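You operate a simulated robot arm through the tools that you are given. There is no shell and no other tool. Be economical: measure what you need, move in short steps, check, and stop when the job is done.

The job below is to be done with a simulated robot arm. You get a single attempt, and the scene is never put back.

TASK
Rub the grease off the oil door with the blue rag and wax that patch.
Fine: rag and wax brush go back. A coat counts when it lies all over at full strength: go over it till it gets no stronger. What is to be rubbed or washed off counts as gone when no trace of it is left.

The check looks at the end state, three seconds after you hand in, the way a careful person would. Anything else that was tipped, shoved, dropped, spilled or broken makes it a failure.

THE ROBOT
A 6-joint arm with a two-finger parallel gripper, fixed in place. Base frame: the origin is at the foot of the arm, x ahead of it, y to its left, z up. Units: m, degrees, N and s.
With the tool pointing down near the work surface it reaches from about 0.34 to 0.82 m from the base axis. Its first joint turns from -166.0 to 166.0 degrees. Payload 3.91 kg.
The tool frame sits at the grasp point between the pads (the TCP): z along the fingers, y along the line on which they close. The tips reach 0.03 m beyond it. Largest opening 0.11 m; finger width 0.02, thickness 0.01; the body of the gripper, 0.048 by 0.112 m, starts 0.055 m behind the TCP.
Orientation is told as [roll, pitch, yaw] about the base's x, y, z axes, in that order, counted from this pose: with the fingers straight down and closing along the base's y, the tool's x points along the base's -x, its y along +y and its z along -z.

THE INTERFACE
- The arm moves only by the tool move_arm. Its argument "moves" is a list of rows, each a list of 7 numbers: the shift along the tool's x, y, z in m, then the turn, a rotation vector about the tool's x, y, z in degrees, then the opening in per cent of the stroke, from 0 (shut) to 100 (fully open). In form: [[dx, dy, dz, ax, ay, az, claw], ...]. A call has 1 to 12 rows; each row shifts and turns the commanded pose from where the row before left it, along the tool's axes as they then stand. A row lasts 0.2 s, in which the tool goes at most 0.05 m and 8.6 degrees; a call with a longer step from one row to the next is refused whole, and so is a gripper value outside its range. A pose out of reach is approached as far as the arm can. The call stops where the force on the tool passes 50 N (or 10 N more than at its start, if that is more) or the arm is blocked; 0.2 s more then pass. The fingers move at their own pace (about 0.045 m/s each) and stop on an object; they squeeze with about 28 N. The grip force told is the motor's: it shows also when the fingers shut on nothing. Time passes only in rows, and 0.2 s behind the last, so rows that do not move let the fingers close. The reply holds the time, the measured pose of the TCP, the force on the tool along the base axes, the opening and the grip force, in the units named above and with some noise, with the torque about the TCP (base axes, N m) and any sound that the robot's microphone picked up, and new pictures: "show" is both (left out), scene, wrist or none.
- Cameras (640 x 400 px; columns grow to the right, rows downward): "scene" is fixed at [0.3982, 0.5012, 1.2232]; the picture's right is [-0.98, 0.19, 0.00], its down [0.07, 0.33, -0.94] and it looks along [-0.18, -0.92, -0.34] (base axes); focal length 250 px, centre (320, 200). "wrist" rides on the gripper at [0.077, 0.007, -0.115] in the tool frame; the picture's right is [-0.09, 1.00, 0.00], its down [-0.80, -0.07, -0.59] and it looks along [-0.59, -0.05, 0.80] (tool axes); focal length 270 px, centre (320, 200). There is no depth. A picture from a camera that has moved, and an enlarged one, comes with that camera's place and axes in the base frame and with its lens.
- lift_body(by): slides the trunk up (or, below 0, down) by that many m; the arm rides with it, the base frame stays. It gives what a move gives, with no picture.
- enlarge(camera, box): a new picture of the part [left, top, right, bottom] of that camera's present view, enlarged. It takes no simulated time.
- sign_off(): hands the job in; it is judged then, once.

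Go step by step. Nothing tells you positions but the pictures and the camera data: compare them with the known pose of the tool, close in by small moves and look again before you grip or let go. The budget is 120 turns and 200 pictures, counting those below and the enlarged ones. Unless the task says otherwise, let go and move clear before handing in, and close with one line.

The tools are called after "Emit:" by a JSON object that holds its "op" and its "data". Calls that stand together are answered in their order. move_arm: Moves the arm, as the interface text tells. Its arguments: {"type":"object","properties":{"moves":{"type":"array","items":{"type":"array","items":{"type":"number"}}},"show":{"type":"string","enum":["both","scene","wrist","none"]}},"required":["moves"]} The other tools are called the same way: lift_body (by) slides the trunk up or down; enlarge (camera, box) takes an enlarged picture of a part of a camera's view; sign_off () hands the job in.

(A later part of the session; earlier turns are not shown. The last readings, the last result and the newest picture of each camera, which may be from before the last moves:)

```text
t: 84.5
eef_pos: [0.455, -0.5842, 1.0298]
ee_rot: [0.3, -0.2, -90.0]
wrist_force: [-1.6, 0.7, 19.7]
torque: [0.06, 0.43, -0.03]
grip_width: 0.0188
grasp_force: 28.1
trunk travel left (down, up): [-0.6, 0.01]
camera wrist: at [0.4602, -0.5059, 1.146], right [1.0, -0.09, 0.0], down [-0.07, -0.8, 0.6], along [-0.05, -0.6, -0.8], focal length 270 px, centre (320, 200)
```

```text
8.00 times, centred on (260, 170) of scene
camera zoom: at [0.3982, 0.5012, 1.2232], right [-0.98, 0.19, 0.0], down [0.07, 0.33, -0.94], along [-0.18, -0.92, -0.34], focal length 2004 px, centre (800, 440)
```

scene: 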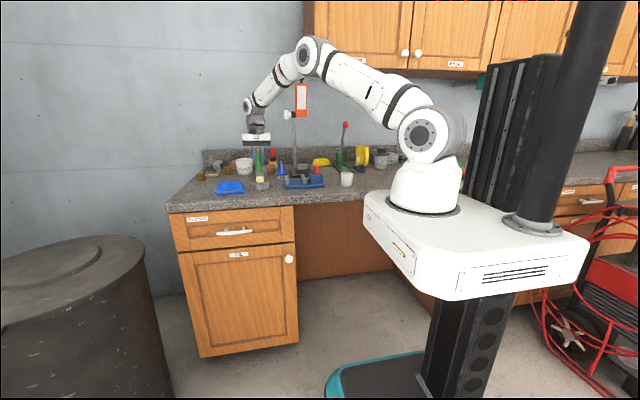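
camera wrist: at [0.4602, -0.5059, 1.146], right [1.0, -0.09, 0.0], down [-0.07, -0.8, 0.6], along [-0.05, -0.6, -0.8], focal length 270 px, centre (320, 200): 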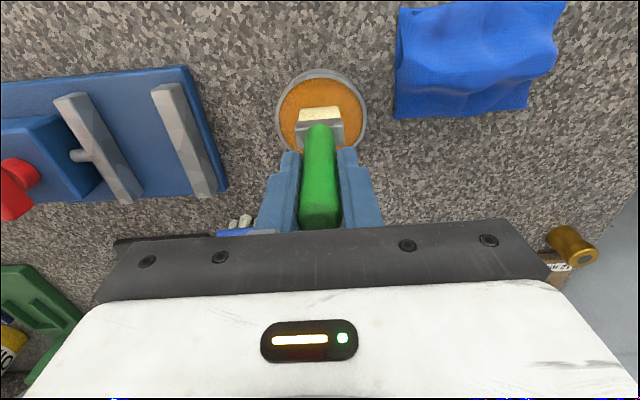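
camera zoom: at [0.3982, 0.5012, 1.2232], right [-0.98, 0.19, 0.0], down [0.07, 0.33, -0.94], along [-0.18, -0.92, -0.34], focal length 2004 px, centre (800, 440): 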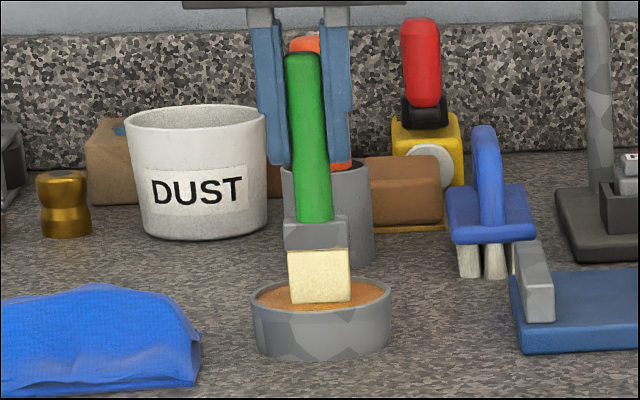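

The bristles turned cream, so the brush is loaded (surface contact at TCP z = 1.030). I lift and bring it out in front of the bench.

Emit:
{"op": "move_arm", "data": {"moves": [[0, 0, -0.02, 0, 0, 0, 0], [0, 0, -0.04, 0, 0, 0, 0], [0, 0, -0.04, 0, 0, 0, 0], [0.04, 0, -0.02, 0, 0, 0, 0], [0.045, 0, -0.02, 0, 0, 0, 0], [0.045, 0.01, 0, 0, 0, 0, 0], [0.045, 0.01, 0, 0, 0, 0, 0], [0.045, 0.01, 0, 0, 0, 0, 0], [0.045, 0.01, 0, 0, 0, 0, 0], [0.045, 0.01, 0, 0, 0, 0, 0], [0.045, 0.01, 0, 0, 0, 0, 0], [0.04, 0, 0, 0, 0, 0, 0]], "show": "none"}}

Emit:
{"op": "move_arm", "data": {"moves": [[0, 0, 0, 0, 0, -8.2, 0], [0, 0, 0, 0, 0, -8.2, 0], [0, 0, 0, 0, 0, -8.2, 0], [0, 0, 0, 0, 0, -8.2, 0], [0, 0, 0, 0, 0, -8.2, 0], [0, 0, 0, 0, 0, -8.2, 0], [0, 0, 0, 0, 0, -8.2, 0], [0, 0, 0, 0, 0, -8.2, 0], [0, 0, 0, 0, 0, -8.2, 0], [0, 0, 0, 0, 0, -8.2, 0], [0, 0, 0, 0, 0, -8, 0]], "show": "none"}}

Emit:
{"op": "move_arm", "data": {"moves": [[0, 0, 0, 8.2, 0, 0, 0], [0, 0, 0, 8.2, 0, 0, 0], [0, 0, 0, 8.2, 0, 0, 0], [0, 0, 0, 8.2, 0, 0, 0], [0, 0, 0, 8.2, 0, 0, 0], [0, 0, 0, 8.2, 0, 0, 0], [0, 0, 0, 8.2, 0, 0, 0], [0, 0, 0, 8.2, 0, 0, 0], [0, 0, 0, 8.2, 0, 0, 0], [0, 0, 0, 8.2, 0, 0, 0], [0, 0, 0, 8.0, 0, 0, 0]]}}

```text
t: 87.1
eef_pos: [0.5143, -0.1874, 1.1662]
ee_rot: [-0.1, 0.0, -90.0]
wrist_force: [-0.1, 0.0, -0.1]
torque: [-0.05, 0.0, 0.04]
grip_width: 0.0188
grasp_force: 27.5
trunk travel left (down, up): [-0.6, 0.01]
```

```text
t: 89.5
eef_pos: [0.5135, -0.1892, 1.1677]
ee_rot: [0.0, 0.0, 0.2]
wrist_force: [0.1, -0.6, -0.1]
torque: [0.02, -0.02, -0.02]
grip_width: 0.0185
grasp_force: 28.0
trunk travel left (down, up): [-0.6, 0.01]
```

```text
t: 91.9
eef_pos: [0.5149, -0.1886, 1.1669]
ee_rot: [-90.0, 0.0, 0.1]
wrist_force: [-1.1, 0.2, 0.3]
torque: [0.0, -0.01, -0.04]
grip_width: 0.0188
grasp_force: 28.2
trunk travel left (down, up): [-0.6, 0.01]
camera wrist: at [0.4374, -0.074, 1.1609], right [0.09, 0.0, -1.0], down [0.8, 0.6, 0.07], along [0.59, -0.8, 0.05], focal length 270 px, centre (320, 200)
```

scene: 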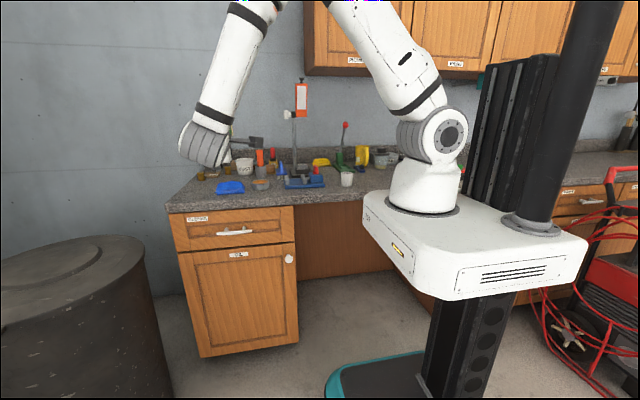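
wrist: 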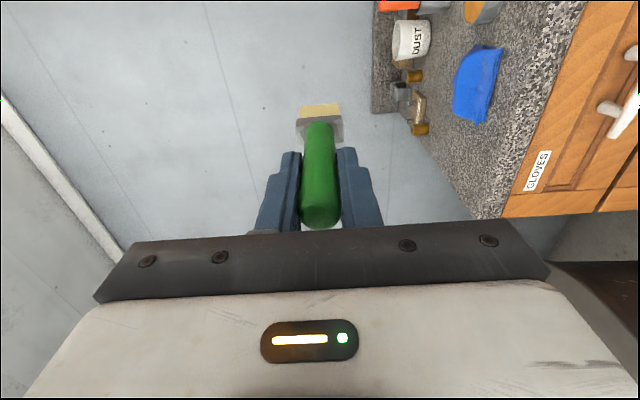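

Now the trunk goes down to door height.

Emit:
{"op": "lift_body", "data": {"by": -0.4}}

Emit:
{"op": "lift_body", "data": {"by": -0.06}}

Emit:
{"op": "move_arm", "data": {"moves": [[-0.015, 0.03, 0, 0, 0, 0, 0], [-0.015, 0.04, 0, 0, 0, 0, 0], [-0.015, 0.04, 0, 0, 0, 0, 0], [-0.013, 0.04, 0.01, 0, 0, 0, 0], [0, 0.02, 0.03, 0, 0, 0, 0], [0, 0, 0.04, 0, 0, 0, 0], [0, 0, 0.03, 0, 0, 0, 0]]}}

```text
t: 95.8
eef_pos: [0.5159, -0.189, 0.7662]
ee_rot: [-90.1, 0.0, -0.1]
wrist_force: [0.0, 0.1, -0.3]
torque: [0.03, 0.01, -0.02]
grip_width: 0.0188
grasp_force: 27.6
trunk travel left (down, up): [-0.2, 0.41]
```

```text
t: 96.8
eef_pos: [0.5147, -0.1892, 0.7066]
ee_rot: [-90.1, 0.0, 0.0]
wrist_force: [-0.9, -0.2, -0.9]
torque: [0.02, -0.02, 0.03]
grip_width: 0.0187
grasp_force: 27.7
trunk travel left (down, up): [-0.14, 0.47]
```

```text
t: 98.4
eef_pos: [0.5727, -0.3013, 0.5353]
ee_rot: [-90.1, 0.0, 0.0]
wrist_force: [0.1, 0.4, -0.3]
torque: [0.0, 0.0, -0.02]
grip_width: 0.0186
grasp_force: 27.9
trunk travel left (down, up): [-0.14, 0.47]
camera wrist: at [0.4957, -0.1854, 0.5306], right [0.09, 0.0, -1.0], down [0.8, 0.6, 0.07], along [0.59, -0.8, 0.05], focal length 270 px, centre (320, 200)
```

scene: 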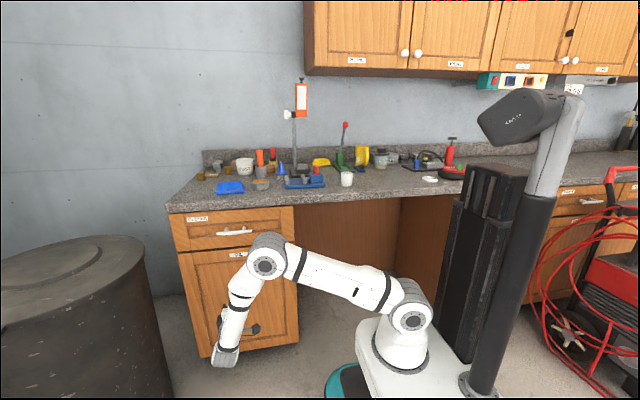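
wrist: 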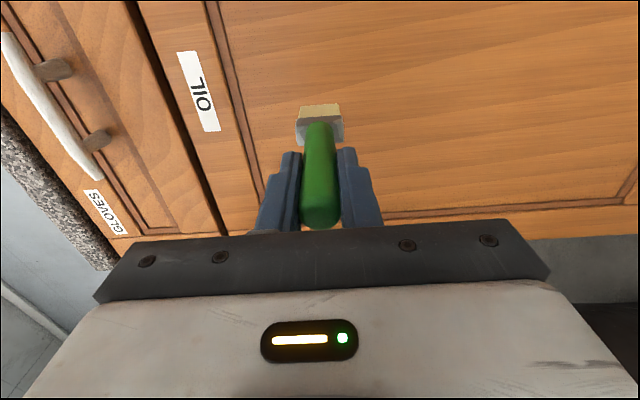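

Emit:
{"op": "move_arm", "data": {"moves": [[0, 0, 0.02, 0, 0, 0, 0], [0, 0, 0.015, 0, 0, 0, 0], [0, 0, 0.005, 0, 0, 0, 0], [0, 0, 0.004, 0, 0, 0, 0], [0, 0, 0.003, 0, 0, 0, 0]], "show": "wrist"}}

```text
t: 99.6
eef_pos: [0.5725, -0.3455, 0.5364]
ee_rot: [-90.0, 0.0, 0.1]
wrist_force: [-0.4, 0.1, -0.7]
torque: [0.04, 0.0, 0.01]
grip_width: 0.0189
grasp_force: 28.1
trunk travel left (down, up): [-0.14, 0.47]
camera wrist: at [0.4952, -0.2311, 0.5313], right [0.09, 0.0, -1.0], down [0.8, 0.6, 0.07], along [0.59, -0.8, 0.05], focal length 270 px, centre (320, 200)
```

wrist: 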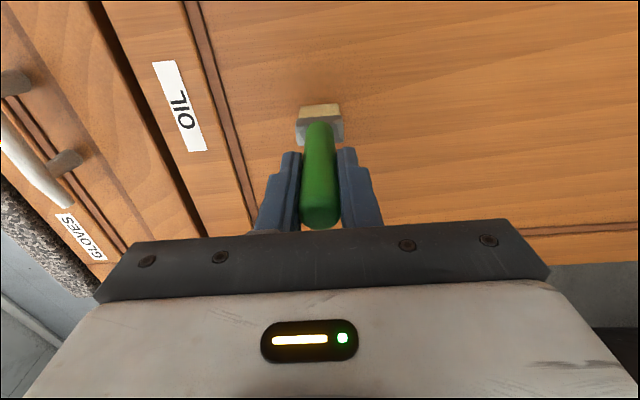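

Emit:
{"op": "move_arm", "data": {"moves": [[0, 0, 0.002, 0, 0, 0, 0], [0, 0, 0.002, 0, 0, 0, 0], [0, 0, 0.002, 0, 0, 0, 0]], "show": "none"}}

```text
t: 100.4
eef_pos: [0.5734, -0.3508, 0.5371]
ee_rot: [-90.1, 0.2, 0.2]
wrist_force: [-2.0, 25.1, -0.5]
torque: [-0.34, 0.02, -0.3]
grip_width: 0.0187
grasp_force: 28.4
trunk travel left (down, up): [-0.14, 0.47]
```

Contact at TCP y ≈ -0.350. I ease off a touch and brush across the patch.

Emit:
{"op": "move_arm", "data": {"moves": [[0, 0, -0.001, 0, 0, 0, 0], [0.015, 0, 0, 0, 0, 0, 0], [0.015, 0, 0, 0, 0, 0, 0], [-0.015, 0, 0, 0, 0, 0, 0], [-0.015, 0, 0, 0, 0, 0, 0], [-0.015, 0, 0, 0, 0, 0, 0], [-0.015, 0, 0, 0, 0, 0, 0], [0.015, 0, 0, 0, 0, 0, 0], [0.015, 0, 0, 0, 0, 0, 0]]}}

Emit:
{"op": "enlarge", "data": {"camera": "wrist", "box": [240, 40, 400, 140]}}

```text
t: 102.4
eef_pos: [0.5735, -0.3516, 0.5367]
ee_rot: [-89.9, 0.0, 0.0]
wrist_force: [0.3, -0.6, -1.4]
torque: [-0.01, 0.02, -0.01]
grip_width: 0.0187
grasp_force: 28.2
trunk travel left (down, up): [-0.14, 0.47]
camera wrist: at [0.4953, -0.2365, 0.5312], right [0.09, 0.0, -1.0], down [0.8, 0.59, 0.07], along [0.59, -0.8, 0.05], focal length 270 px, centre (320, 200)
```

scene: 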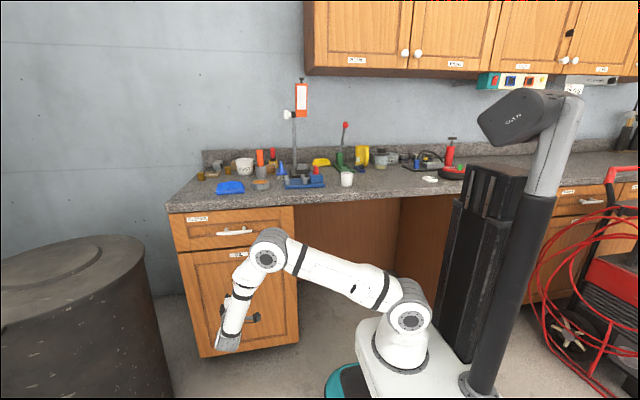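
wrist: 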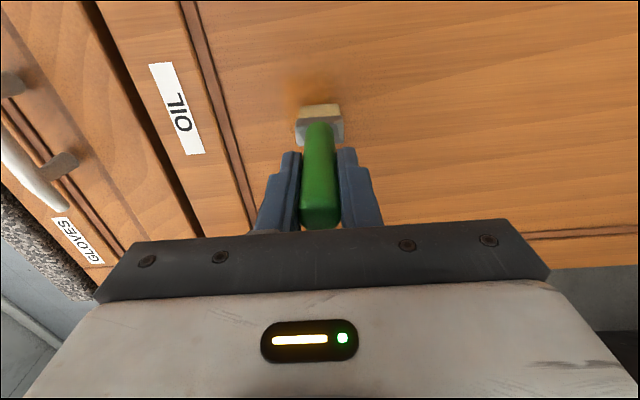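

```text
4.00 times, centred on (320, 90) of wrist
camera zoom: at [0.4953, -0.2365, 0.5312], right [0.09, 0.0, -1.0], down [0.8, 0.59, 0.07], along [0.59, -0.8, 0.05], focal length 1081 px, centre (320, 640)
```

zoom: 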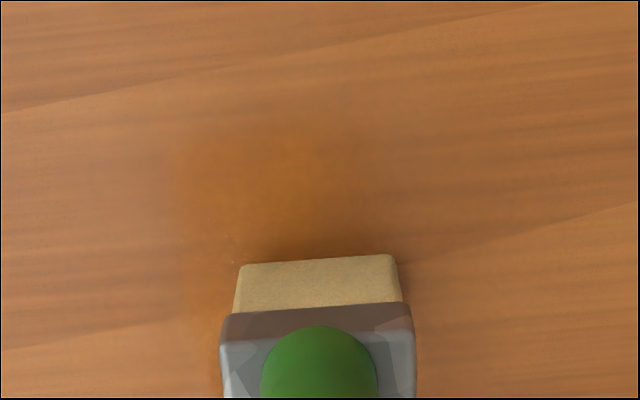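

Wax is showing, mostly on the upper side of the brush. I add a little pressure and stroke a higher band, then look.

Emit:
{"op": "move_arm", "data": {"moves": [[0, -0.014, 0.0012, 0, 0, 0, 0], [0.015, 0, 0, 0, 0, 0, 0], [0.015, 0, 0, 0, 0, 0, 0], [-0.015, 0, 0, 0, 0, 0, 0], [-0.015, 0, 0, 0, 0, 0, 0], [-0.015, 0, 0, 0, 0, 0, 0], [-0.015, 0, 0, 0, 0, 0, 0], [0.015, 0, 0, 0, 0, 0, 0], [0.015, 0, 0, 0, 0, 0, 0], [0.015, 0, 0, 0, 0, 0, 0], [0.015, 0, 0, 0, 0, 0, 0]], "show": "none"}}

Emit:
{"op": "move_arm", "data": {"moves": [[0, 0, -0.03, 0, 0, 0, 0], [0.02, 0.02, -0.03, 0, 0, 0, 0], [0.03, 0.03, 0, 0, 0, 0, 0], [0.02, 0.03, 0, 0, 0, 0, 0]], "show": "wrist"}}

Emit:
{"op": "enlarge", "data": {"camera": "wrist", "box": [200, 0, 360, 100]}}

```text
t: 104.8
eef_pos: [0.5427, -0.3513, 0.5513]
ee_rot: [-90.1, -0.1, 0.0]
wrist_force: [0.3, 0.7, -1.2]
torque: [0.01, 0.01, -0.02]
grip_width: 0.0188
grasp_force: 27.9
trunk travel left (down, up): [-0.14, 0.47]
```

```text
t: 105.8
eef_pos: [0.4718, -0.292, 0.4702]
ee_rot: [-90.0, 0.0, 0.0]
wrist_force: [-0.1, -0.1, -1.0]
torque: [0.05, -0.03, 0.01]
grip_width: 0.0188
grasp_force: 28.5
trunk travel left (down, up): [-0.14, 0.47]
camera wrist: at [0.3945, -0.1772, 0.4639], right [0.09, 0.0, -1.0], down [0.8, 0.6, 0.07], along [0.59, -0.8, 0.05], focal length 270 px, centre (320, 200)
```

wrist: 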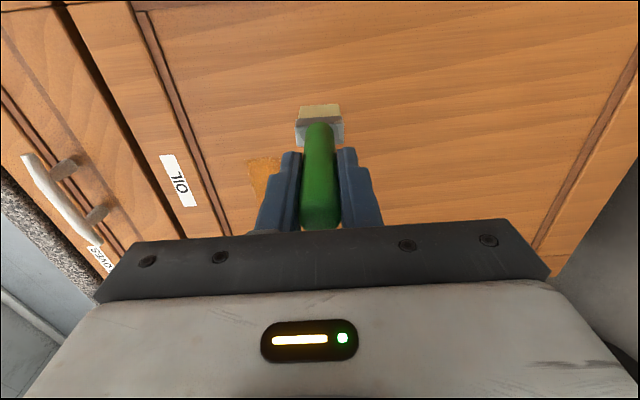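

```text
4.00 times, centred on (280, 50) of wrist
camera zoom: at [0.3945, -0.1772, 0.4639], right [0.09, 0.0, -1.0], down [0.8, 0.6, 0.07], along [0.59, -0.8, 0.05], focal length 1081 px, centre (480, 800)
```

zoom: 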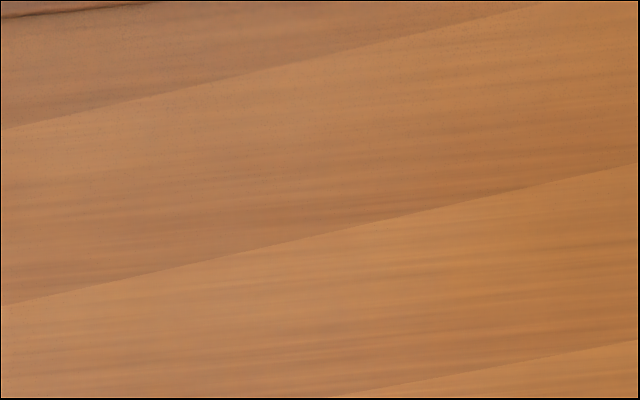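

Emit:
{"op": "move_arm", "data": {"moves": [[-0.04, 0, 0, 0, 0, 0, 0], [-0.04, 0, 0, 0, 0, 0, 0], [-0.03, 0.02, 0, 0, 0, 0, 0]]}}

Emit:
{"op": "enlarge", "data": {"camera": "wrist", "box": [160, 40, 320, 140]}}

```text
t: 106.6
eef_pos: [0.5821, -0.2924, 0.4514]
ee_rot: [-90.1, 0.0, 0.0]
wrist_force: [-0.8, -0.8, -0.6]
torque: [0.0, 0.0, 0.01]
grip_width: 0.0189
grasp_force: 28.4
trunk travel left (down, up): [-0.14, 0.47]
camera wrist: at [0.5045, -0.1776, 0.4453], right [0.09, 0.0, -1.0], down [0.8, 0.6, 0.07], along [0.59, -0.8, 0.05], focal length 270 px, centre (320, 200)
```

scene: 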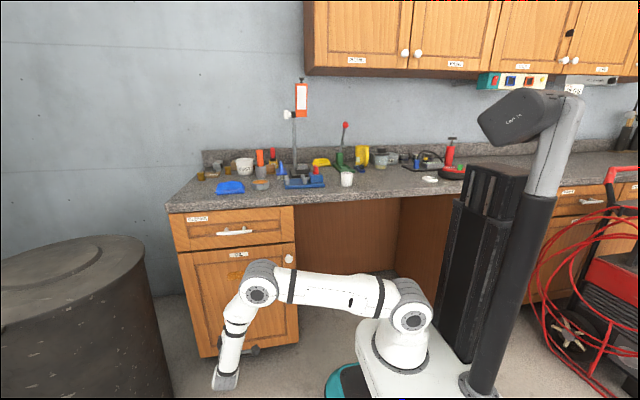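
wrist: 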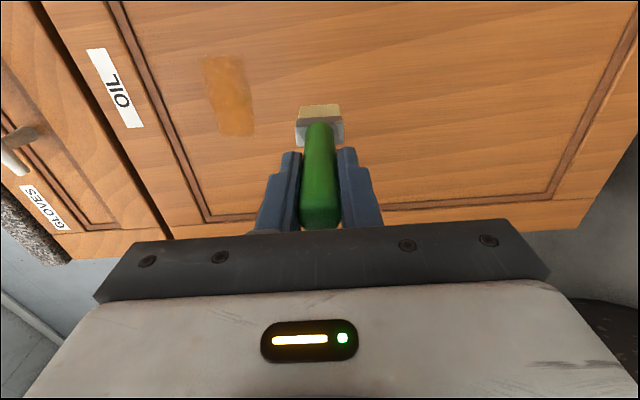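

```text
4.00 times, centred on (240, 90) of wrist
camera zoom: at [0.5045, -0.1776, 0.4453], right [0.09, 0.0, -1.0], down [0.8, 0.6, 0.07], along [0.59, -0.8, 0.05], focal length 1081 px, centre (640, 640)
```

zoom: 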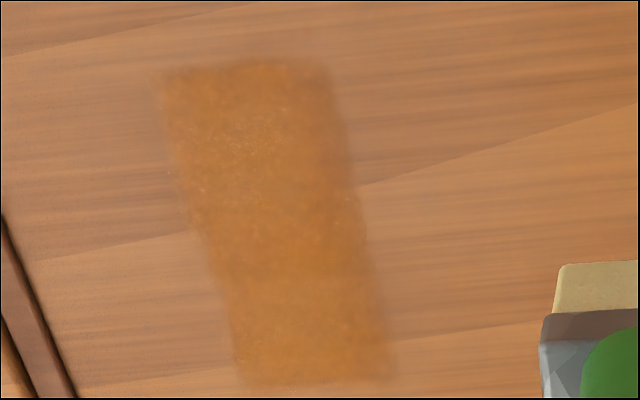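

Emit:
{"op": "enlarge", "data": {"camera": "scene", "box": [160, 200, 320, 300]}}

```text
4.00 times, centred on (240, 250) of scene
camera zoom: at [0.3982, 0.5012, 1.2232], right [-0.98, 0.19, 0.0], down [0.07, 0.33, -0.94], along [-0.18, -0.92, -0.34], focal length 1002 px, centre (640, 0)
```

zoom: 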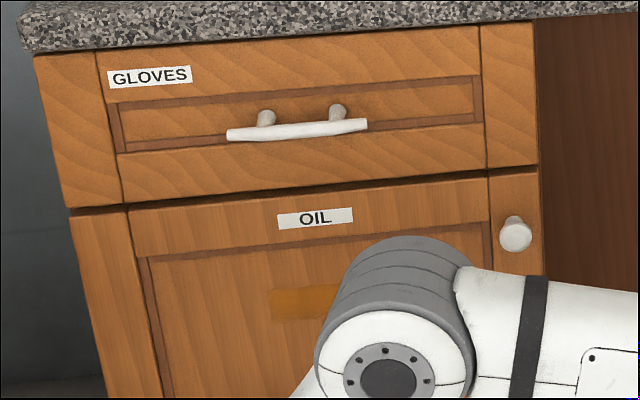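

The coat must extend a bit lower (the old spot reached z ≈ 0.51) and be strengthened. I brush lower, middle and upper bands.

Emit:
{"op": "move_arm", "data": {"moves": [[-0.006, -0.035, 0, 0, 0, 0, 0], [-0.007, -0.037, 0.02, 0, 0, 0, 0], [0, 0, 0.03, 0, 0, 0, 0], [0, 0, 0.007, 0, 0, 0, 0], [0, 0, 0.003, 0, 0, 0, 0]], "show": "none"}}

```text
t: 107.8
eef_pos: [0.5958, -0.3531, 0.5218]
ee_rot: [-90.0, 0.1, 0.2]
wrist_force: [-0.1, 1.0, 0.4]
torque: [0.01, 0.0, 0.01]
grip_width: 0.0189
grasp_force: 27.5
trunk travel left (down, up): [-0.14, 0.47]
```

Emit:
{"op": "move_arm", "data": {"moves": [[0, 0, 0.0015, 0, 0, 0, 0], [0.012, 0, 0, 0, 0, 0, 0], [0.012, 0, 0, 0, 0, 0, 0], [0.012, 0, 0, 0, 0, 0, 0], [0.012, 0, 0, 0, 0, 0, 0], [-0.012, 0, 0, 0, 0, 0, 0], [-0.012, 0, 0, 0, 0, 0, 0], [-0.012, 0, 0, 0, 0, 0, 0], [-0.012, 0, 0, 0, 0, 0, 0]], "show": "none"}}

```text
t: 109.8
eef_pos: [0.5961, -0.3528, 0.5244]
ee_rot: [-89.9, 0.0, 0.1]
wrist_force: [0.1, 1.2, -0.9]
torque: [-0.03, 0.01, -0.01]
grip_width: 0.0185
grasp_force: 28.0
trunk travel left (down, up): [-0.14, 0.47]
```

Emit:
{"op": "move_arm", "data": {"moves": [[0, -0.014, 0.001, 0, 0, 0, 0], [0.012, 0, 0, 0, 0, 0, 0], [0.012, 0, 0, 0, 0, 0, 0], [0.012, 0, 0, 0, 0, 0, 0], [0.012, 0, 0, 0, 0, 0, 0], [0, -0.014, 0.0, 0, 0, 0, 0], [-0.012, 0, 0, 0, 0, 0, 0], [-0.012, 0, 0, 0, 0, 0, 0], [-0.012, 0, 0, 0, 0, 0, 0], [-0.012, 0, 0, 0, 0, 0, 0]], "show": "none"}}

Emit:
{"op": "move_arm", "data": {"moves": [[0, 0, -0.03, 0, 0, 0, 0], [0, 0.04, -0.03, 0, 0, 0, 0], [0, 0.045, 0, 0, 0, 0, 0], [0, 0.02, 0, 0, 0, 0, 0]], "show": "wrist"}}

Emit:
{"op": "enlarge", "data": {"camera": "wrist", "box": [160, 40, 320, 140]}}

Emit:
{"op": "enlarge", "data": {"camera": "scene", "box": [160, 200, 320, 300]}}

```text
t: 112.0
eef_pos: [0.5959, -0.3548, 0.5492]
ee_rot: [-90.0, 0.0, 0.1]
wrist_force: [0.5, -0.1, -1.5]
torque: [0.02, 0.0, 0.0]
grip_width: 0.019
grasp_force: 28.0
trunk travel left (down, up): [-0.14, 0.47]
```

```text
t: 113.0
eef_pos: [0.5946, -0.2956, 0.4459]
ee_rot: [-90.0, -0.1, 0.0]
wrist_force: [-1.0, 0.1, -0.2]
torque: [0.03, 0.0, 0.02]
grip_width: 0.0187
grasp_force: 28.1
trunk travel left (down, up): [-0.14, 0.47]
camera wrist: at [0.5173, -0.179, 0.44], right [0.09, 0.0, -1.0], down [0.8, 0.59, 0.07], along [0.59, -0.8, 0.05], focal length 270 px, centre (320, 200)
```

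wrist: 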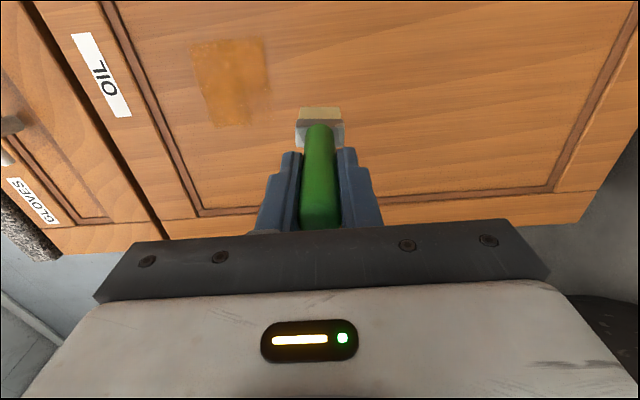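

```text
4.00 times, centred on (240, 90) of wrist
camera zoom: at [0.5173, -0.179, 0.44], right [0.09, 0.0, -1.0], down [0.8, 0.59, 0.07], along [0.59, -0.8, 0.05], focal length 1081 px, centre (640, 640)
```

zoom: 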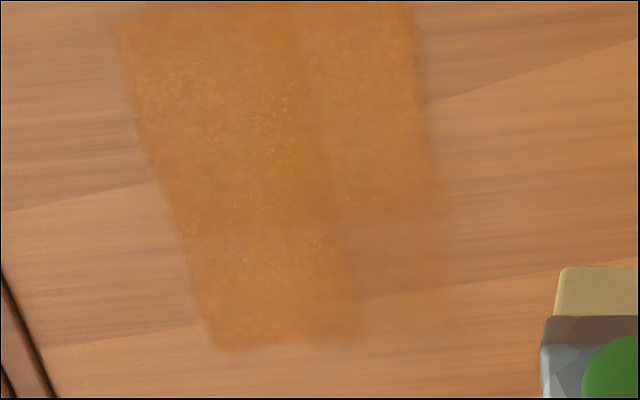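

```text
4.00 times, centred on (240, 250) of scene
camera zoom: at [0.3982, 0.5012, 1.2232], right [-0.98, 0.19, 0.0], down [0.07, 0.33, -0.94], along [-0.18, -0.92, -0.34], focal length 1002 px, centre (640, 0)
```

zoom: 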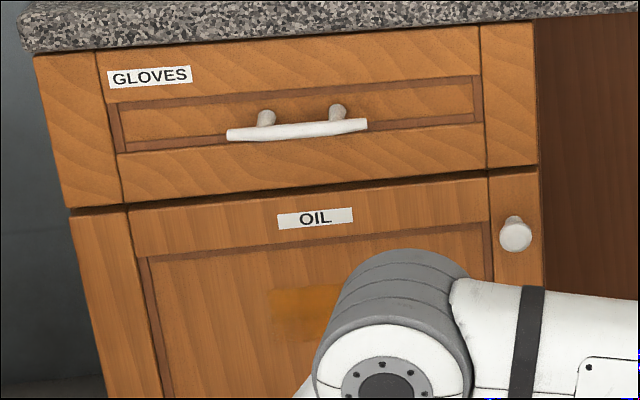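

Coverage is good but thin on the low side. I continue with firmer contact.

Emit:
{"op": "move_arm", "data": {"moves": [[-0.005, -0.035, 0, 0, 0, 0, 0], [-0.003, -0.037, 0.02, 0, 0, 0, 0], [0, 0, 0.03, 0, 0, 0, 0], [0, 0, 0.009, 0, 0, 0, 0], [0, 0, 0.003, 0, 0, 0, 0]], "show": "none"}}

```text
t: 114.2
eef_pos: [0.6034, -0.3553, 0.5177]
ee_rot: [-90.0, 0.0, 0.1]
wrist_force: [-4.1, 22.2, -1.6]
torque: [0.37, 0.07, -0.46]
grip_width: 0.0186
grasp_force: 27.6
trunk travel left (down, up): [-0.14, 0.47]
```

Emit:
{"op": "move_arm", "data": {"moves": [[0.012, 0, 0, 0, 0, 0, 0], [0.012, 0, 0, 0, 0, 0, 0], [0.012, 0, 0, 0, 0, 0, 0], [0.012, 0, 0, 0, 0, 0, 0], [0.012, 0, 0, 0, 0, 0, 0], [0, -0.013, 0, 0, 0, 0, 0], [-0.012, 0, 0, 0, 0, 0, 0], [-0.012, 0, 0, 0, 0, 0, 0], [-0.012, 0, 0, 0, 0, 0, 0], [-0.012, 0, 0, 0, 0, 0, 0], [-0.012, 0, 0, 0, 0, 0, 0]], "show": "none"}}

Emit:
{"op": "move_arm", "data": {"moves": [[0, -0.013, 0.001, 0, 0, 0, 0], [0.012, 0, 0, 0, 0, 0, 0], [0.012, 0, 0, 0, 0, 0, 0], [0.012, 0, 0, 0, 0, 0, 0], [0.012, 0, 0, 0, 0, 0, 0], [0.012, 0, 0, 0, 0, 0, 0], [0, -0.012, 0, 0, 0, 0, 0], [-0.012, 0, 0, 0, 0, 0, 0], [-0.012, 0, 0, 0, 0, 0, 0], [-0.012, 0, 0, 0, 0, 0, 0], [-0.012, 0, 0, 0, 0, 0, 0], [-0.012, 0, 0, 0, 0, 0, 0]], "show": "none"}}

Emit:
{"op": "move_arm", "data": {"moves": [[0, 0, -0.03, 0, 0, 0, 0], [0, 0.04, -0.03, 0, 0, 0, 0], [0, 0.045, 0, 0, 0, 0, 0], [0, 0.035, 0, 0, 0, 0, 0]], "show": "wrist"}}

Emit:
{"op": "enlarge", "data": {"camera": "wrist", "box": [150, 20, 310, 120]}}

```text
t: 116.6
eef_pos: [0.6027, -0.3564, 0.5316]
ee_rot: [-90.0, 0.0, 0.1]
wrist_force: [0.0, 0.5, -0.5]
torque: [0.03, 0.0, 0.0]
grip_width: 0.0181
grasp_force: 28.6
trunk travel left (down, up): [-0.14, 0.47]
```

```text
t: 119.2
eef_pos: [0.6029, -0.3577, 0.5562]
ee_rot: [-90.0, 0.1, 0.1]
wrist_force: [-0.2, 1.8, -0.4]
torque: [0.0, 0.0, -0.03]
grip_width: 0.0178
grasp_force: 28.0
trunk travel left (down, up): [-0.14, 0.47]
```

```text
t: 120.2
eef_pos: [0.6022, -0.2964, 0.4367]
ee_rot: [-90.0, -0.1, 0.0]
wrist_force: [-0.3, -0.1, -0.4]
torque: [0.03, -0.01, 0.0]
grip_width: 0.0183
grasp_force: 28.5
trunk travel left (down, up): [-0.14, 0.47]
camera wrist: at [0.5261, -0.1824, 0.4306], right [0.09, 0.0, -1.0], down [0.8, 0.59, 0.07], along [0.59, -0.8, 0.05], focal length 270 px, centre (320, 200)
```

wrist: 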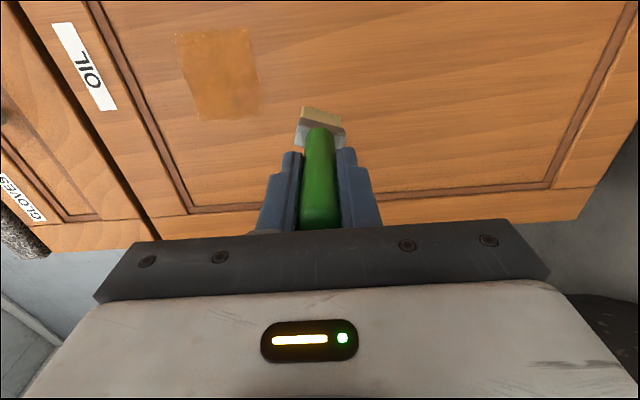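

```text
4.00 times, centred on (230, 70) of wrist
camera zoom: at [0.5261, -0.1824, 0.4306], right [0.09, 0.0, -1.0], down [0.8, 0.59, 0.07], along [0.59, -0.8, 0.05], focal length 1081 px, centre (680, 720)
```

zoom: 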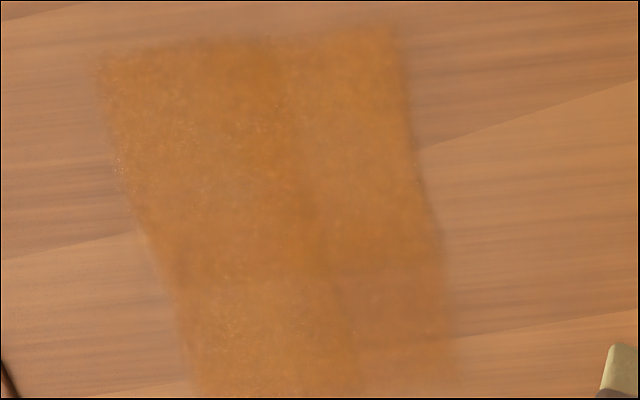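

The coat's lower edge is still faint and the brush seems nearly spent, so I go back to reload it in the wax tin.

Emit:
{"op": "move_arm", "data": {"moves": [[0.0124, -0.0386, -0.0151, 0, 0, 0, 0], [0.0124, -0.0386, -0.0151, 0, 0, 0, 0], [0.0124, -0.0386, -0.0151, 0, 0, 0, 0], [0.0124, -0.0386, -0.0151, 0, 0, 0, 0], [0.0124, -0.0386, -0.0151, 0, 0, 0, 0], [0.0124, -0.0386, -0.0151, 0, 0, 0, 0], [0.0124, -0.0386, -0.0151, 0, 0, 0, 0]], "show": "none"}}

Emit:
{"op": "lift_body", "data": {"by": 0.4}}

Emit:
{"op": "lift_body", "data": {"by": 0.06}}

Emit:
{"op": "move_arm", "data": {"moves": [[0, 0, 0, -8.2, 0, 0, 0], [0, 0, 0, -8.2, 0, 0, 0], [0, 0, 0, -8.2, 0, 0, 0], [0, 0, 0, -8.2, 0, 0, 0], [0, 0, 0, -8.2, 0, 0, 0], [0, 0, 0, -8.2, 0, 0, 0], [0, 0, 0, -8.2, 0, 0, 0], [0, 0, 0, -8.2, 0, 0, 0], [0, 0, 0, -8.2, 0, 0, 0], [0, 0, 0, -8.2, 0, 0, 0], [0, 0, 0, -8.0, 0, 0, 0]]}}

Emit:
{"op": "enlarge", "data": {"camera": "scene", "box": [160, 200, 320, 300]}}

```text
t: 121.8
eef_pos: [0.5148, -0.1931, 0.7068]
ee_rot: [-90.0, 0.1, -0.1]
wrist_force: [0.7, -0.4, -1.0]
torque: [-0.05, -0.01, 0.01]
grip_width: 0.0181
grasp_force: 27.6
trunk travel left (down, up): [-0.14, 0.47]
```

```text
t: 125.6
eef_pos: [0.5162, -0.1928, 1.1056]
ee_rot: [-90.0, 0.0, -0.1]
wrist_force: [-0.4, -0.9, -1.0]
torque: [0.01, -0.03, 0.02]
grip_width: 0.0178
grasp_force: 28.1
trunk travel left (down, up): [-0.54, 0.07]
```

```text
t: 126.6
eef_pos: [0.5152, -0.1927, 1.1669]
ee_rot: [-89.9, 0.0, 0.0]
wrist_force: [1.0, 0.1, -0.1]
torque: [0.05, -0.03, 0.01]
grip_width: 0.018
grasp_force: 28.0
trunk travel left (down, up): [-0.6, 0.01]
```

```text
t: 129.0
eef_pos: [0.5146, -0.1925, 1.1656]
ee_rot: [0.1, 0.0, 0.1]
wrist_force: [-1.1, 0.9, -0.1]
torque: [-0.01, 0.05, -0.01]
grip_width: 0.0179
grasp_force: 27.9
trunk travel left (down, up): [-0.6, 0.01]
camera wrist: at [0.4378, -0.186, 1.2821], right [0.09, 1.0, 0.0], down [0.8, -0.07, 0.59], along [0.59, -0.05, -0.8], focal length 270 px, centre (320, 200)
```

scene: 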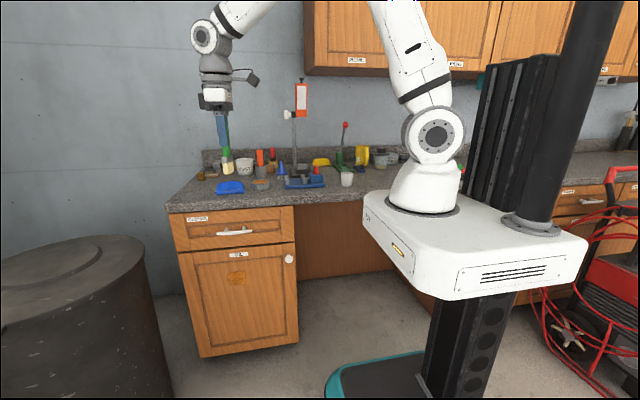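
wrist: 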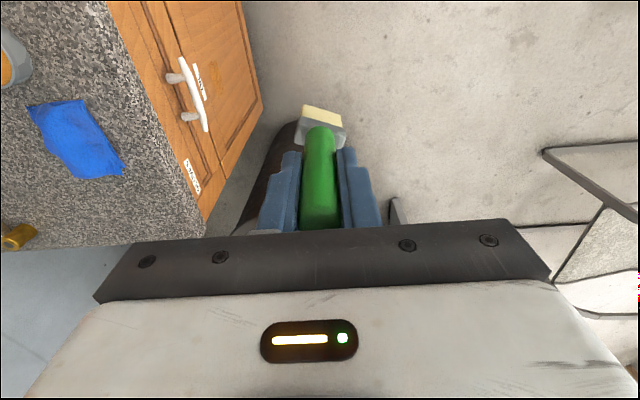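

```text
4.00 times, centred on (240, 250) of scene
camera zoom: at [0.3982, 0.5012, 1.2232], right [-0.98, 0.19, 0.0], down [0.07, 0.33, -0.94], along [-0.18, -0.92, -0.34], focal length 1002 px, centre (640, 0)
```

zoom: 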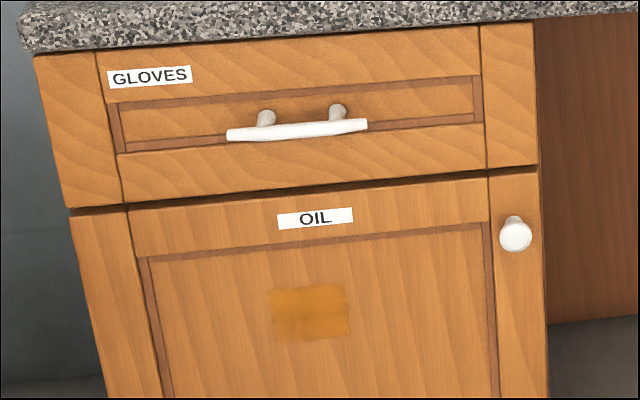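

I dip again at the tin, arriving from above with the tool straight down.

Emit:
{"op": "move_arm", "data": {"moves": [[0.006, -0.043, 0, 0, 0, 0, 0], [0.007, -0.043, 0, 0, 0, 0, 0], [0.007, -0.043, 0, 0, 0, 0, 0], [0.007, -0.043, 0, 0, 0, 0, 0], [0.007, -0.043, 0, 0, 0, 0, 0], [0.007, -0.043, 0, 0, 0, 0, 0], [0.006, -0.043, 0.02, 0, 0, 0, 0], [0.006, -0.043, 0.02, 0, 0, 0, 0], [0.006, -0.043, 0.02, 0, 0, 0, 0], [0, -0.004, 0.035, 0, 0, 0, 0]]}}

Emit:
{"op": "enlarge", "data": {"camera": "scene", "box": [220, 145, 300, 195]}}

```text
t: 131.2
eef_pos: [0.4566, -0.5839, 1.072]
ee_rot: [0.0, 0.0, 0.1]
wrist_force: [-0.2, -0.8, 0.3]
torque: [0.02, 0.0, 0.02]
grip_width: 0.018
grasp_force: 27.9
trunk travel left (down, up): [-0.6, 0.01]
camera wrist: at [0.379, -0.5768, 1.1872], right [0.09, 1.0, 0.0], down [0.8, -0.07, 0.59], along [0.59, -0.05, -0.8], focal length 270 px, centre (320, 200)
```

scene: 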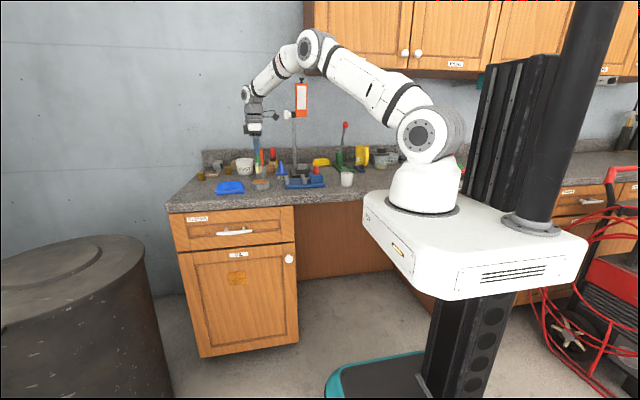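
wrist: 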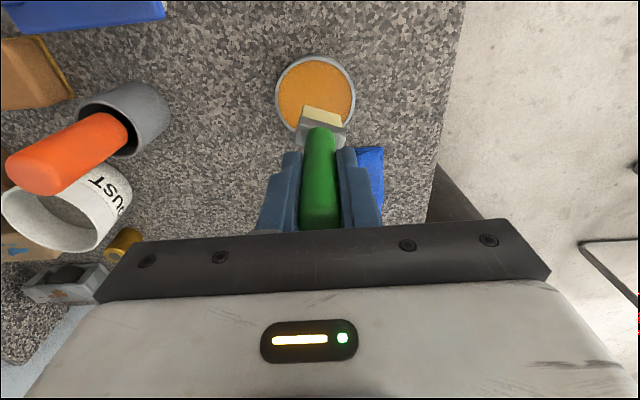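

```text
8.00 times, centred on (260, 170) of scene
camera zoom: at [0.3982, 0.5012, 1.2232], right [-0.98, 0.19, 0.0], down [0.07, 0.33, -0.94], along [-0.18, -0.92, -0.34], focal length 2004 px, centre (800, 440)
```

zoom: 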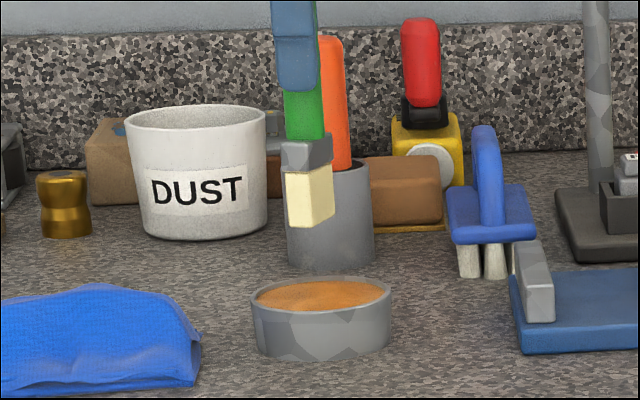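

Emit:
{"op": "move_arm", "data": {"moves": [[0.003, -0.001, 0.025, 0, 0, 0, 0], [0, 0, 0.014, 0, 0, 0, 0], [0, 0, 0.003, 0, 0, 0, 0], [0, 0, 0.003, 0, 0, 0, 0], [0, 0, 0.002, 0, 0, 0, 0]], "show": "none"}}

```text
t: 132.4
eef_pos: [0.4534, -0.5846, 1.0279]
ee_rot: [-0.2, -0.2, 0.1]
wrist_force: [-0.4, 1.1, 15.0]
torque: [0.08, 0.1, 0.0]
grip_width: 0.0181
grasp_force: 28.4
trunk travel left (down, up): [-0.6, 0.01]
```

Touched the wax again with 15 N. I go back out and to the door.

Emit:
{"op": "move_arm", "data": {"moves": [[0, 0, 0, 0, 0, 0, 0], [0, 0, -0.03, 0, 0, 0, 0], [0, 0, -0.045, 0, 0, 0, 0], [0, 0.02, -0.04, 0, 0, 0, 0], [-0.006, 0.044, -0.02, 0, 0, 0, 0], [-0.007, 0.046, 0, 0, 0, 0, 0], [-0.007, 0.046, 0, 0, 0, 0, 0], [-0.008, 0.046, 0, 0, 0, 0, 0], [-0.008, 0.046, 0, 0, 0, 0, 0], [-0.008, 0.046, 0, 0, 0, 0, 0], [-0.008, 0.046, 0, 0, 0, 0, 0], [-0.008, 0.046, 0, 0, 0, 0, 0]], "show": "none"}}

Emit:
{"op": "move_arm", "data": {"moves": [[0, 0, 0, 8.2, 0, 0, 0], [0, 0, 0, 8.2, 0, 0, 0], [0, 0, 0, 8.2, 0, 0, 0], [0, 0, 0, 8.2, 0, 0, 0], [0, 0, 0, 8.2, 0, 0, 0], [0, 0, 0, 8.2, 0, 0, 0], [0, 0, 0, 8.2, 0, 0, 0], [0, 0, 0, 8.2, 0, 0, 0], [0, 0, 0, 8.2, 0, 0, 0], [0, 0, 0, 8.2, 0, 0, 0], [0, 0, 0, 8.0, 0, 0, 0]], "show": "none"}}

Emit:
{"op": "lift_body", "data": {"by": -0.4}}

Emit:
{"op": "lift_body", "data": {"by": -0.06}}

```text
t: 135.0
eef_pos: [0.5135, -0.1987, 1.159]
ee_rot: [-0.1, 0.0, 0.0]
wrist_force: [-0.8, -0.4, -1.2]
torque: [-0.01, 0.03, 0.0]
grip_width: 0.0177
grasp_force: 27.8
trunk travel left (down, up): [-0.6, 0.01]
```

```text
t: 137.4
eef_pos: [0.5144, -0.1987, 1.1588]
ee_rot: [-90.0, 0.0, 0.1]
wrist_force: [0.2, 0.2, -1.1]
torque: [0.05, -0.01, 0.0]
grip_width: 0.0178
grasp_force: 28.8
trunk travel left (down, up): [-0.6, 0.01]
```

```text
t: 141.2
eef_pos: [0.5146, -0.198, 0.7594]
ee_rot: [-90.1, 0.0, 0.0]
wrist_force: [0.5, 0.1, -0.5]
torque: [0.04, 0.01, 0.0]
grip_width: 0.0177
grasp_force: 28.4
trunk travel left (down, up): [-0.2, 0.41]
```

```text
t: 142.2
eef_pos: [0.5128, -0.1976, 0.6985]
ee_rot: [-90.0, -0.1, -0.1]
wrist_force: [-0.5, -0.3, -0.6]
torque: [0.03, 0.01, 0.02]
grip_width: 0.0179
grasp_force: 28.0
trunk travel left (down, up): [-0.14, 0.47]
```

Emit:
{"op": "move_arm", "data": {"moves": [[-0.02, 0.04, 0, 0, 0, 0, 0], [-0.02, 0.04, 0, 0, 0, 0, 0], [-0.02, 0.04, 0, 0, 0, 0, 0], [-0.02, 0.04, 0.01, 0, 0, 0, 0], [-0.01, 0.0235, 0.03, 0, 0, 0, 0], [0, 0, 0.045, 0, 0, 0, 0], [0, 0, 0.045, 0, 0, 0, 0], [0, 0, 0.018, 0, 0, 0, 0], [0, 0, 0.005, 0, 0, 0, 0], [0, 0, 0.003, 0, 0, 0, 0]], "show": "wrist"}}

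```text
t: 144.4
eef_pos: [0.6035, -0.3549, 0.5162]
ee_rot: [-90.0, -0.1, 0.1]
wrist_force: [-0.2, 0.5, 0.0]
torque: [0.03, 0.02, 0.0]
grip_width: 0.0181
grasp_force: 28.3
trunk travel left (down, up): [-0.14, 0.47]
camera wrist: at [0.5262, -0.2396, 0.5103], right [0.09, 0.0, -1.0], down [0.8, 0.6, 0.07], along [0.59, -0.8, 0.05], focal length 270 px, centre (320, 200)
```

wrist: 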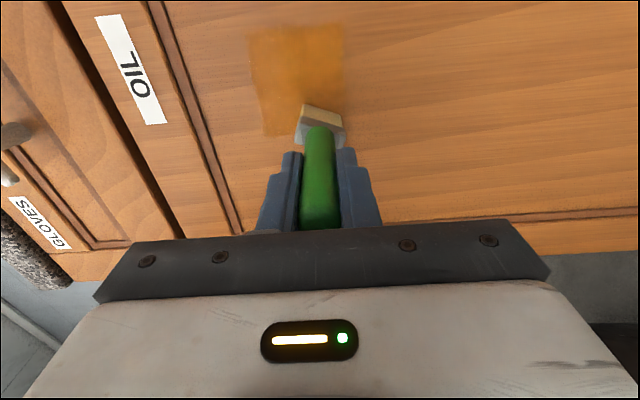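

Emit:
{"op": "move_arm", "data": {"moves": [[0, 0, 0.002, 0, 0, 0, 0], [0, 0, 0.001, 0, 0, 0, 0]], "show": "none"}}

```text
t: 145.0
eef_pos: [0.6037, -0.3558, 0.516]
ee_rot: [-90.1, 0.1, 0.1]
wrist_force: [0.2, 7.3, -0.8]
torque: [-0.03, 0.02, -0.16]
grip_width: 0.0179
grasp_force: 28.2
trunk travel left (down, up): [-0.14, 0.47]
```

Emit:
{"op": "move_arm", "data": {"moves": [[0, 0, 0.001, 0, 0, 0, 0], [0.013, 0, 0.0003, 0, 0, 0, 0], [0.013, 0, 0.0003, 0, 0, 0, 0], [0.013, 0, 0.0003, 0, 0, 0, 0], [0.013, 0, 0.0003, 0, 0, 0, 0], [0.008, 0, 0, 0, 0, 0, 0], [-0.008, 0, 0, 0, 0, 0, 0], [-0.013, 0, 0, 0, 0, 0, 0], [-0.013, 0, 0, 0, 0, 0, 0], [-0.013, 0, 0, 0, 0, 0, 0], [-0.013, 0, 0, 0, 0, 0, 0]], "show": "none"}}

Emit:
{"op": "move_arm", "data": {"moves": [[0, -0.013, 0.0005, 0, 0, 0, 0], [0.013, 0, 0.0003, 0, 0, 0, 0], [0.013, 0, 0.0003, 0, 0, 0, 0], [0.013, 0, 0, 0, 0, 0, 0], [0.013, 0, 0, 0, 0, 0, 0], [0.008, 0, 0, 0, 0, 0, 0], [-0.008, 0, 0, 0, 0, 0, 0], [-0.013, 0, 0, 0, 0, 0, 0], [-0.013, 0, 0, 0, 0, 0, 0], [-0.013, 0, 0, 0, 0, 0, 0], [-0.013, 0, 0, 0, 0, 0, 0]], "show": "none"}}

Emit:
{"op": "move_arm", "data": {"moves": [[0, -0.013, 0.0005, 0, 0, 0, 0], [0.013, 0, 0.0003, 0, 0, 0, 0], [0.013, 0, 0.0003, 0, 0, 0, 0], [0.013, 0, 0, 0, 0, 0, 0], [0.013, 0, 0, 0, 0, 0, 0], [0.008, 0, 0, 0, 0, 0, 0], [-0.008, 0, 0, 0, 0, 0, 0], [-0.013, 0, 0, 0, 0, 0, 0], [-0.013, 0, 0, 0, 0, 0, 0], [-0.013, 0, 0, 0, 0, 0, 0], [-0.013, 0, 0, 0, 0, 0, 0]], "show": "wrist"}}

```text
t: 147.4
eef_pos: [0.6037, -0.3583, 0.5156]
ee_rot: [-90.0, 0.0, 0.2]
wrist_force: [-2.0, 4.8, -0.7]
torque: [-0.07, 0.0, -0.16]
grip_width: 0.0178
grasp_force: 27.7
trunk travel left (down, up): [-0.14, 0.47]
```

```text
t: 149.8
eef_pos: [0.6036, -0.3602, 0.5291]
ee_rot: [-90.0, 0.0, 0.0]
wrist_force: [-2.3, 8.7, -0.1]
torque: [0.05, 0.01, -0.33]
grip_width: 0.018
grasp_force: 27.9
trunk travel left (down, up): [-0.14, 0.47]
```

```text
t: 152.2
eef_pos: [0.6034, -0.362, 0.5412]
ee_rot: [-90.1, 0.0, 0.1]
wrist_force: [-3.2, 7.6, -0.2]
torque: [0.06, 0.0, -0.19]
grip_width: 0.018
grasp_force: 27.4
trunk travel left (down, up): [-0.14, 0.47]
camera wrist: at [0.5264, -0.247, 0.536], right [0.09, 0.0, -1.0], down [0.8, 0.6, 0.07], along [0.59, -0.8, 0.05], focal length 270 px, centre (320, 200)
```

wrist: 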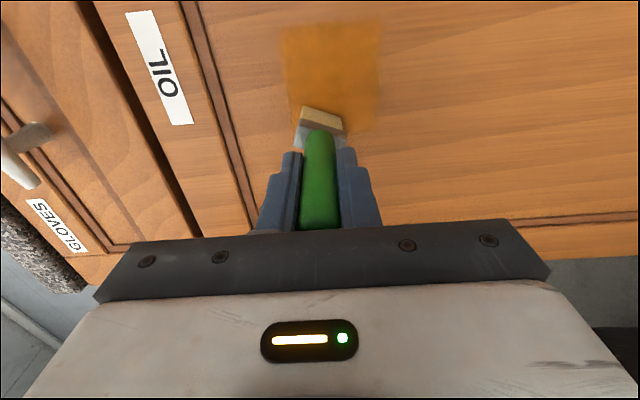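

Contact holds at 5–9 N and the coat is deepening. Now the upper bands.

Emit:
{"op": "move_arm", "data": {"moves": [[0, -0.012, 0.0005, 0, 0, 0, 0], [0.013, 0, 0.0002, 0, 0, 0, 0], [0.013, 0, 0.0002, 0, 0, 0, 0], [0.013, 0, 0, 0, 0, 0, 0], [0.013, 0, 0, 0, 0, 0, 0], [0.008, 0, 0, 0, 0, 0, 0], [-0.008, 0, 0, 0, 0, 0, 0], [-0.013, 0, 0, 0, 0, 0, 0], [-0.013, 0, 0, 0, 0, 0, 0], [-0.013, 0, 0, 0, 0, 0, 0], [-0.013, 0, 0, 0, 0, 0, 0]], "show": "none"}}

Emit:
{"op": "move_arm", "data": {"moves": [[0, -0.008, 0.0005, 0, 0, 0, 0], [0.013, 0, 0.0002, 0, 0, 0, 0], [0.013, 0, 0.0002, 0, 0, 0, 0], [0.013, 0, 0, 0, 0, 0, 0], [0.013, 0, 0, 0, 0, 0, 0], [0.008, 0, 0, 0, 0, 0, 0], [-0.008, 0, 0, 0, 0, 0, 0], [-0.013, 0, 0, 0, 0, 0, 0], [-0.013, 0, 0, 0, 0, 0, 0], [-0.013, 0, 0, 0, 0, 0, 0], [-0.013, 0, 0, 0, 0, 0, 0]], "show": "none"}}

Emit:
{"op": "move_arm", "data": {"moves": [[0, 0, -0.03, 0, 0, 0, 0], [0, 0.04, -0.03, 0, 0, 0, 0], [0, 0.045, 0, 0, 0, 0, 0], [0, 0.04, 0, 0, 0, 0, 0]], "show": "wrist"}}

Emit:
{"op": "enlarge", "data": {"camera": "wrist", "box": [150, 20, 310, 120]}}

Emit:
{"op": "enlarge", "data": {"camera": "scene", "box": [200, 250, 280, 300]}}

```text
t: 154.6
eef_pos: [0.6027, -0.3624, 0.5545]
ee_rot: [-90.0, 0.0, 0.1]
wrist_force: [-6.0, 18.9, -1.1]
torque: [0.09, 0.01, -0.59]
grip_width: 0.0179
grasp_force: 27.9
trunk travel left (down, up): [-0.14, 0.47]
```

```text
t: 157.0
eef_pos: [0.603, -0.3644, 0.5622]
ee_rot: [-89.9, 0.0, 0.1]
wrist_force: [-2.3, 8.5, -0.5]
torque: [-0.03, 0.02, -0.32]
grip_width: 0.018
grasp_force: 28.4
trunk travel left (down, up): [-0.14, 0.47]
```

```text
t: 158.0
eef_pos: [0.6035, -0.3051, 0.4365]
ee_rot: [-90.0, -0.1, 0.0]
wrist_force: [-1.0, -0.8, -1.0]
torque: [0.05, -0.02, -0.01]
grip_width: 0.018
grasp_force: 28.5
trunk travel left (down, up): [-0.14, 0.47]
camera wrist: at [0.5268, -0.1897, 0.4304], right [0.09, 0.0, -1.0], down [0.8, 0.59, 0.07], along [0.59, -0.8, 0.05], focal length 270 px, centre (320, 200)
```

wrist: 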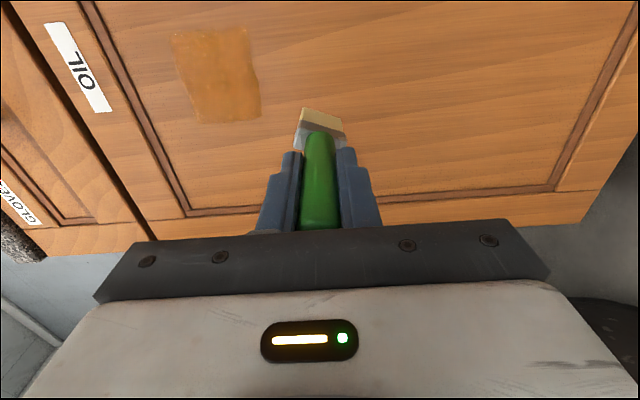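

```text
4.00 times, centred on (230, 70) of wrist
camera zoom: at [0.5268, -0.1897, 0.4304], right [0.09, 0.0, -1.0], down [0.8, 0.59, 0.07], along [0.59, -0.8, 0.05], focal length 1081 px, centre (680, 720)
```

zoom: 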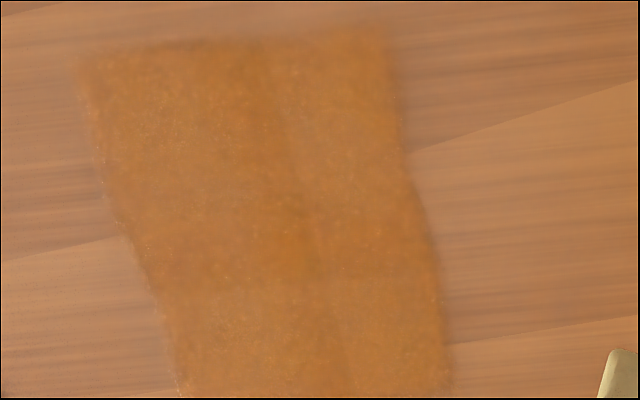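

```text
8.00 times, centred on (240, 275) of scene
camera zoom: at [0.3982, 0.5012, 1.2232], right [-0.98, 0.19, 0.0], down [0.07, 0.33, -0.94], along [-0.18, -0.92, -0.34], focal length 2004 px, centre (960, -400)
```

zoom: 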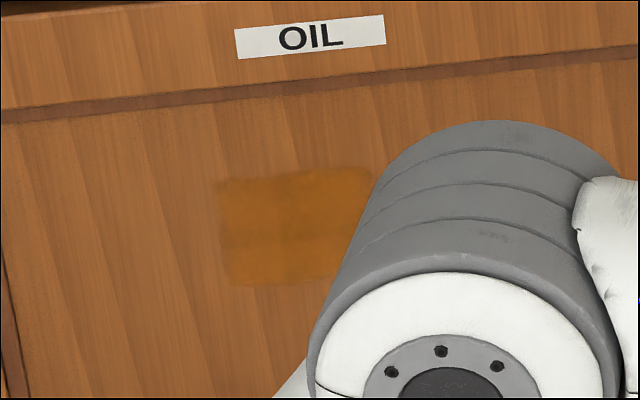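

The coat is nearly uniform, but its upper edge only just covers the old spot. I do another full pass including a slightly higher band.

Emit:
{"op": "move_arm", "data": {"moves": [[0, -0.045, 0, 0, 0, 0, 0], [0, -0.045, 0, 0, 0, 0, 0], [0, -0.044, 0.01, 0, 0, 0, 0], [0, 0, 0.035, 0, 0, 0, 0], [0, 0, 0.012, 0, 0, 0, 0], [0, 0, 0.003, 0, 0, 0, 0]], "show": "none"}}

```text
t: 159.4
eef_pos: [0.6034, -0.3636, 0.5716]
ee_rot: [-90.1, 0.0, 0.1]
wrist_force: [-0.7, 4.3, 0.4]
torque: [-0.03, 0.0, -0.1]
grip_width: 0.0178
grasp_force: 28.2
trunk travel left (down, up): [-0.14, 0.47]
```

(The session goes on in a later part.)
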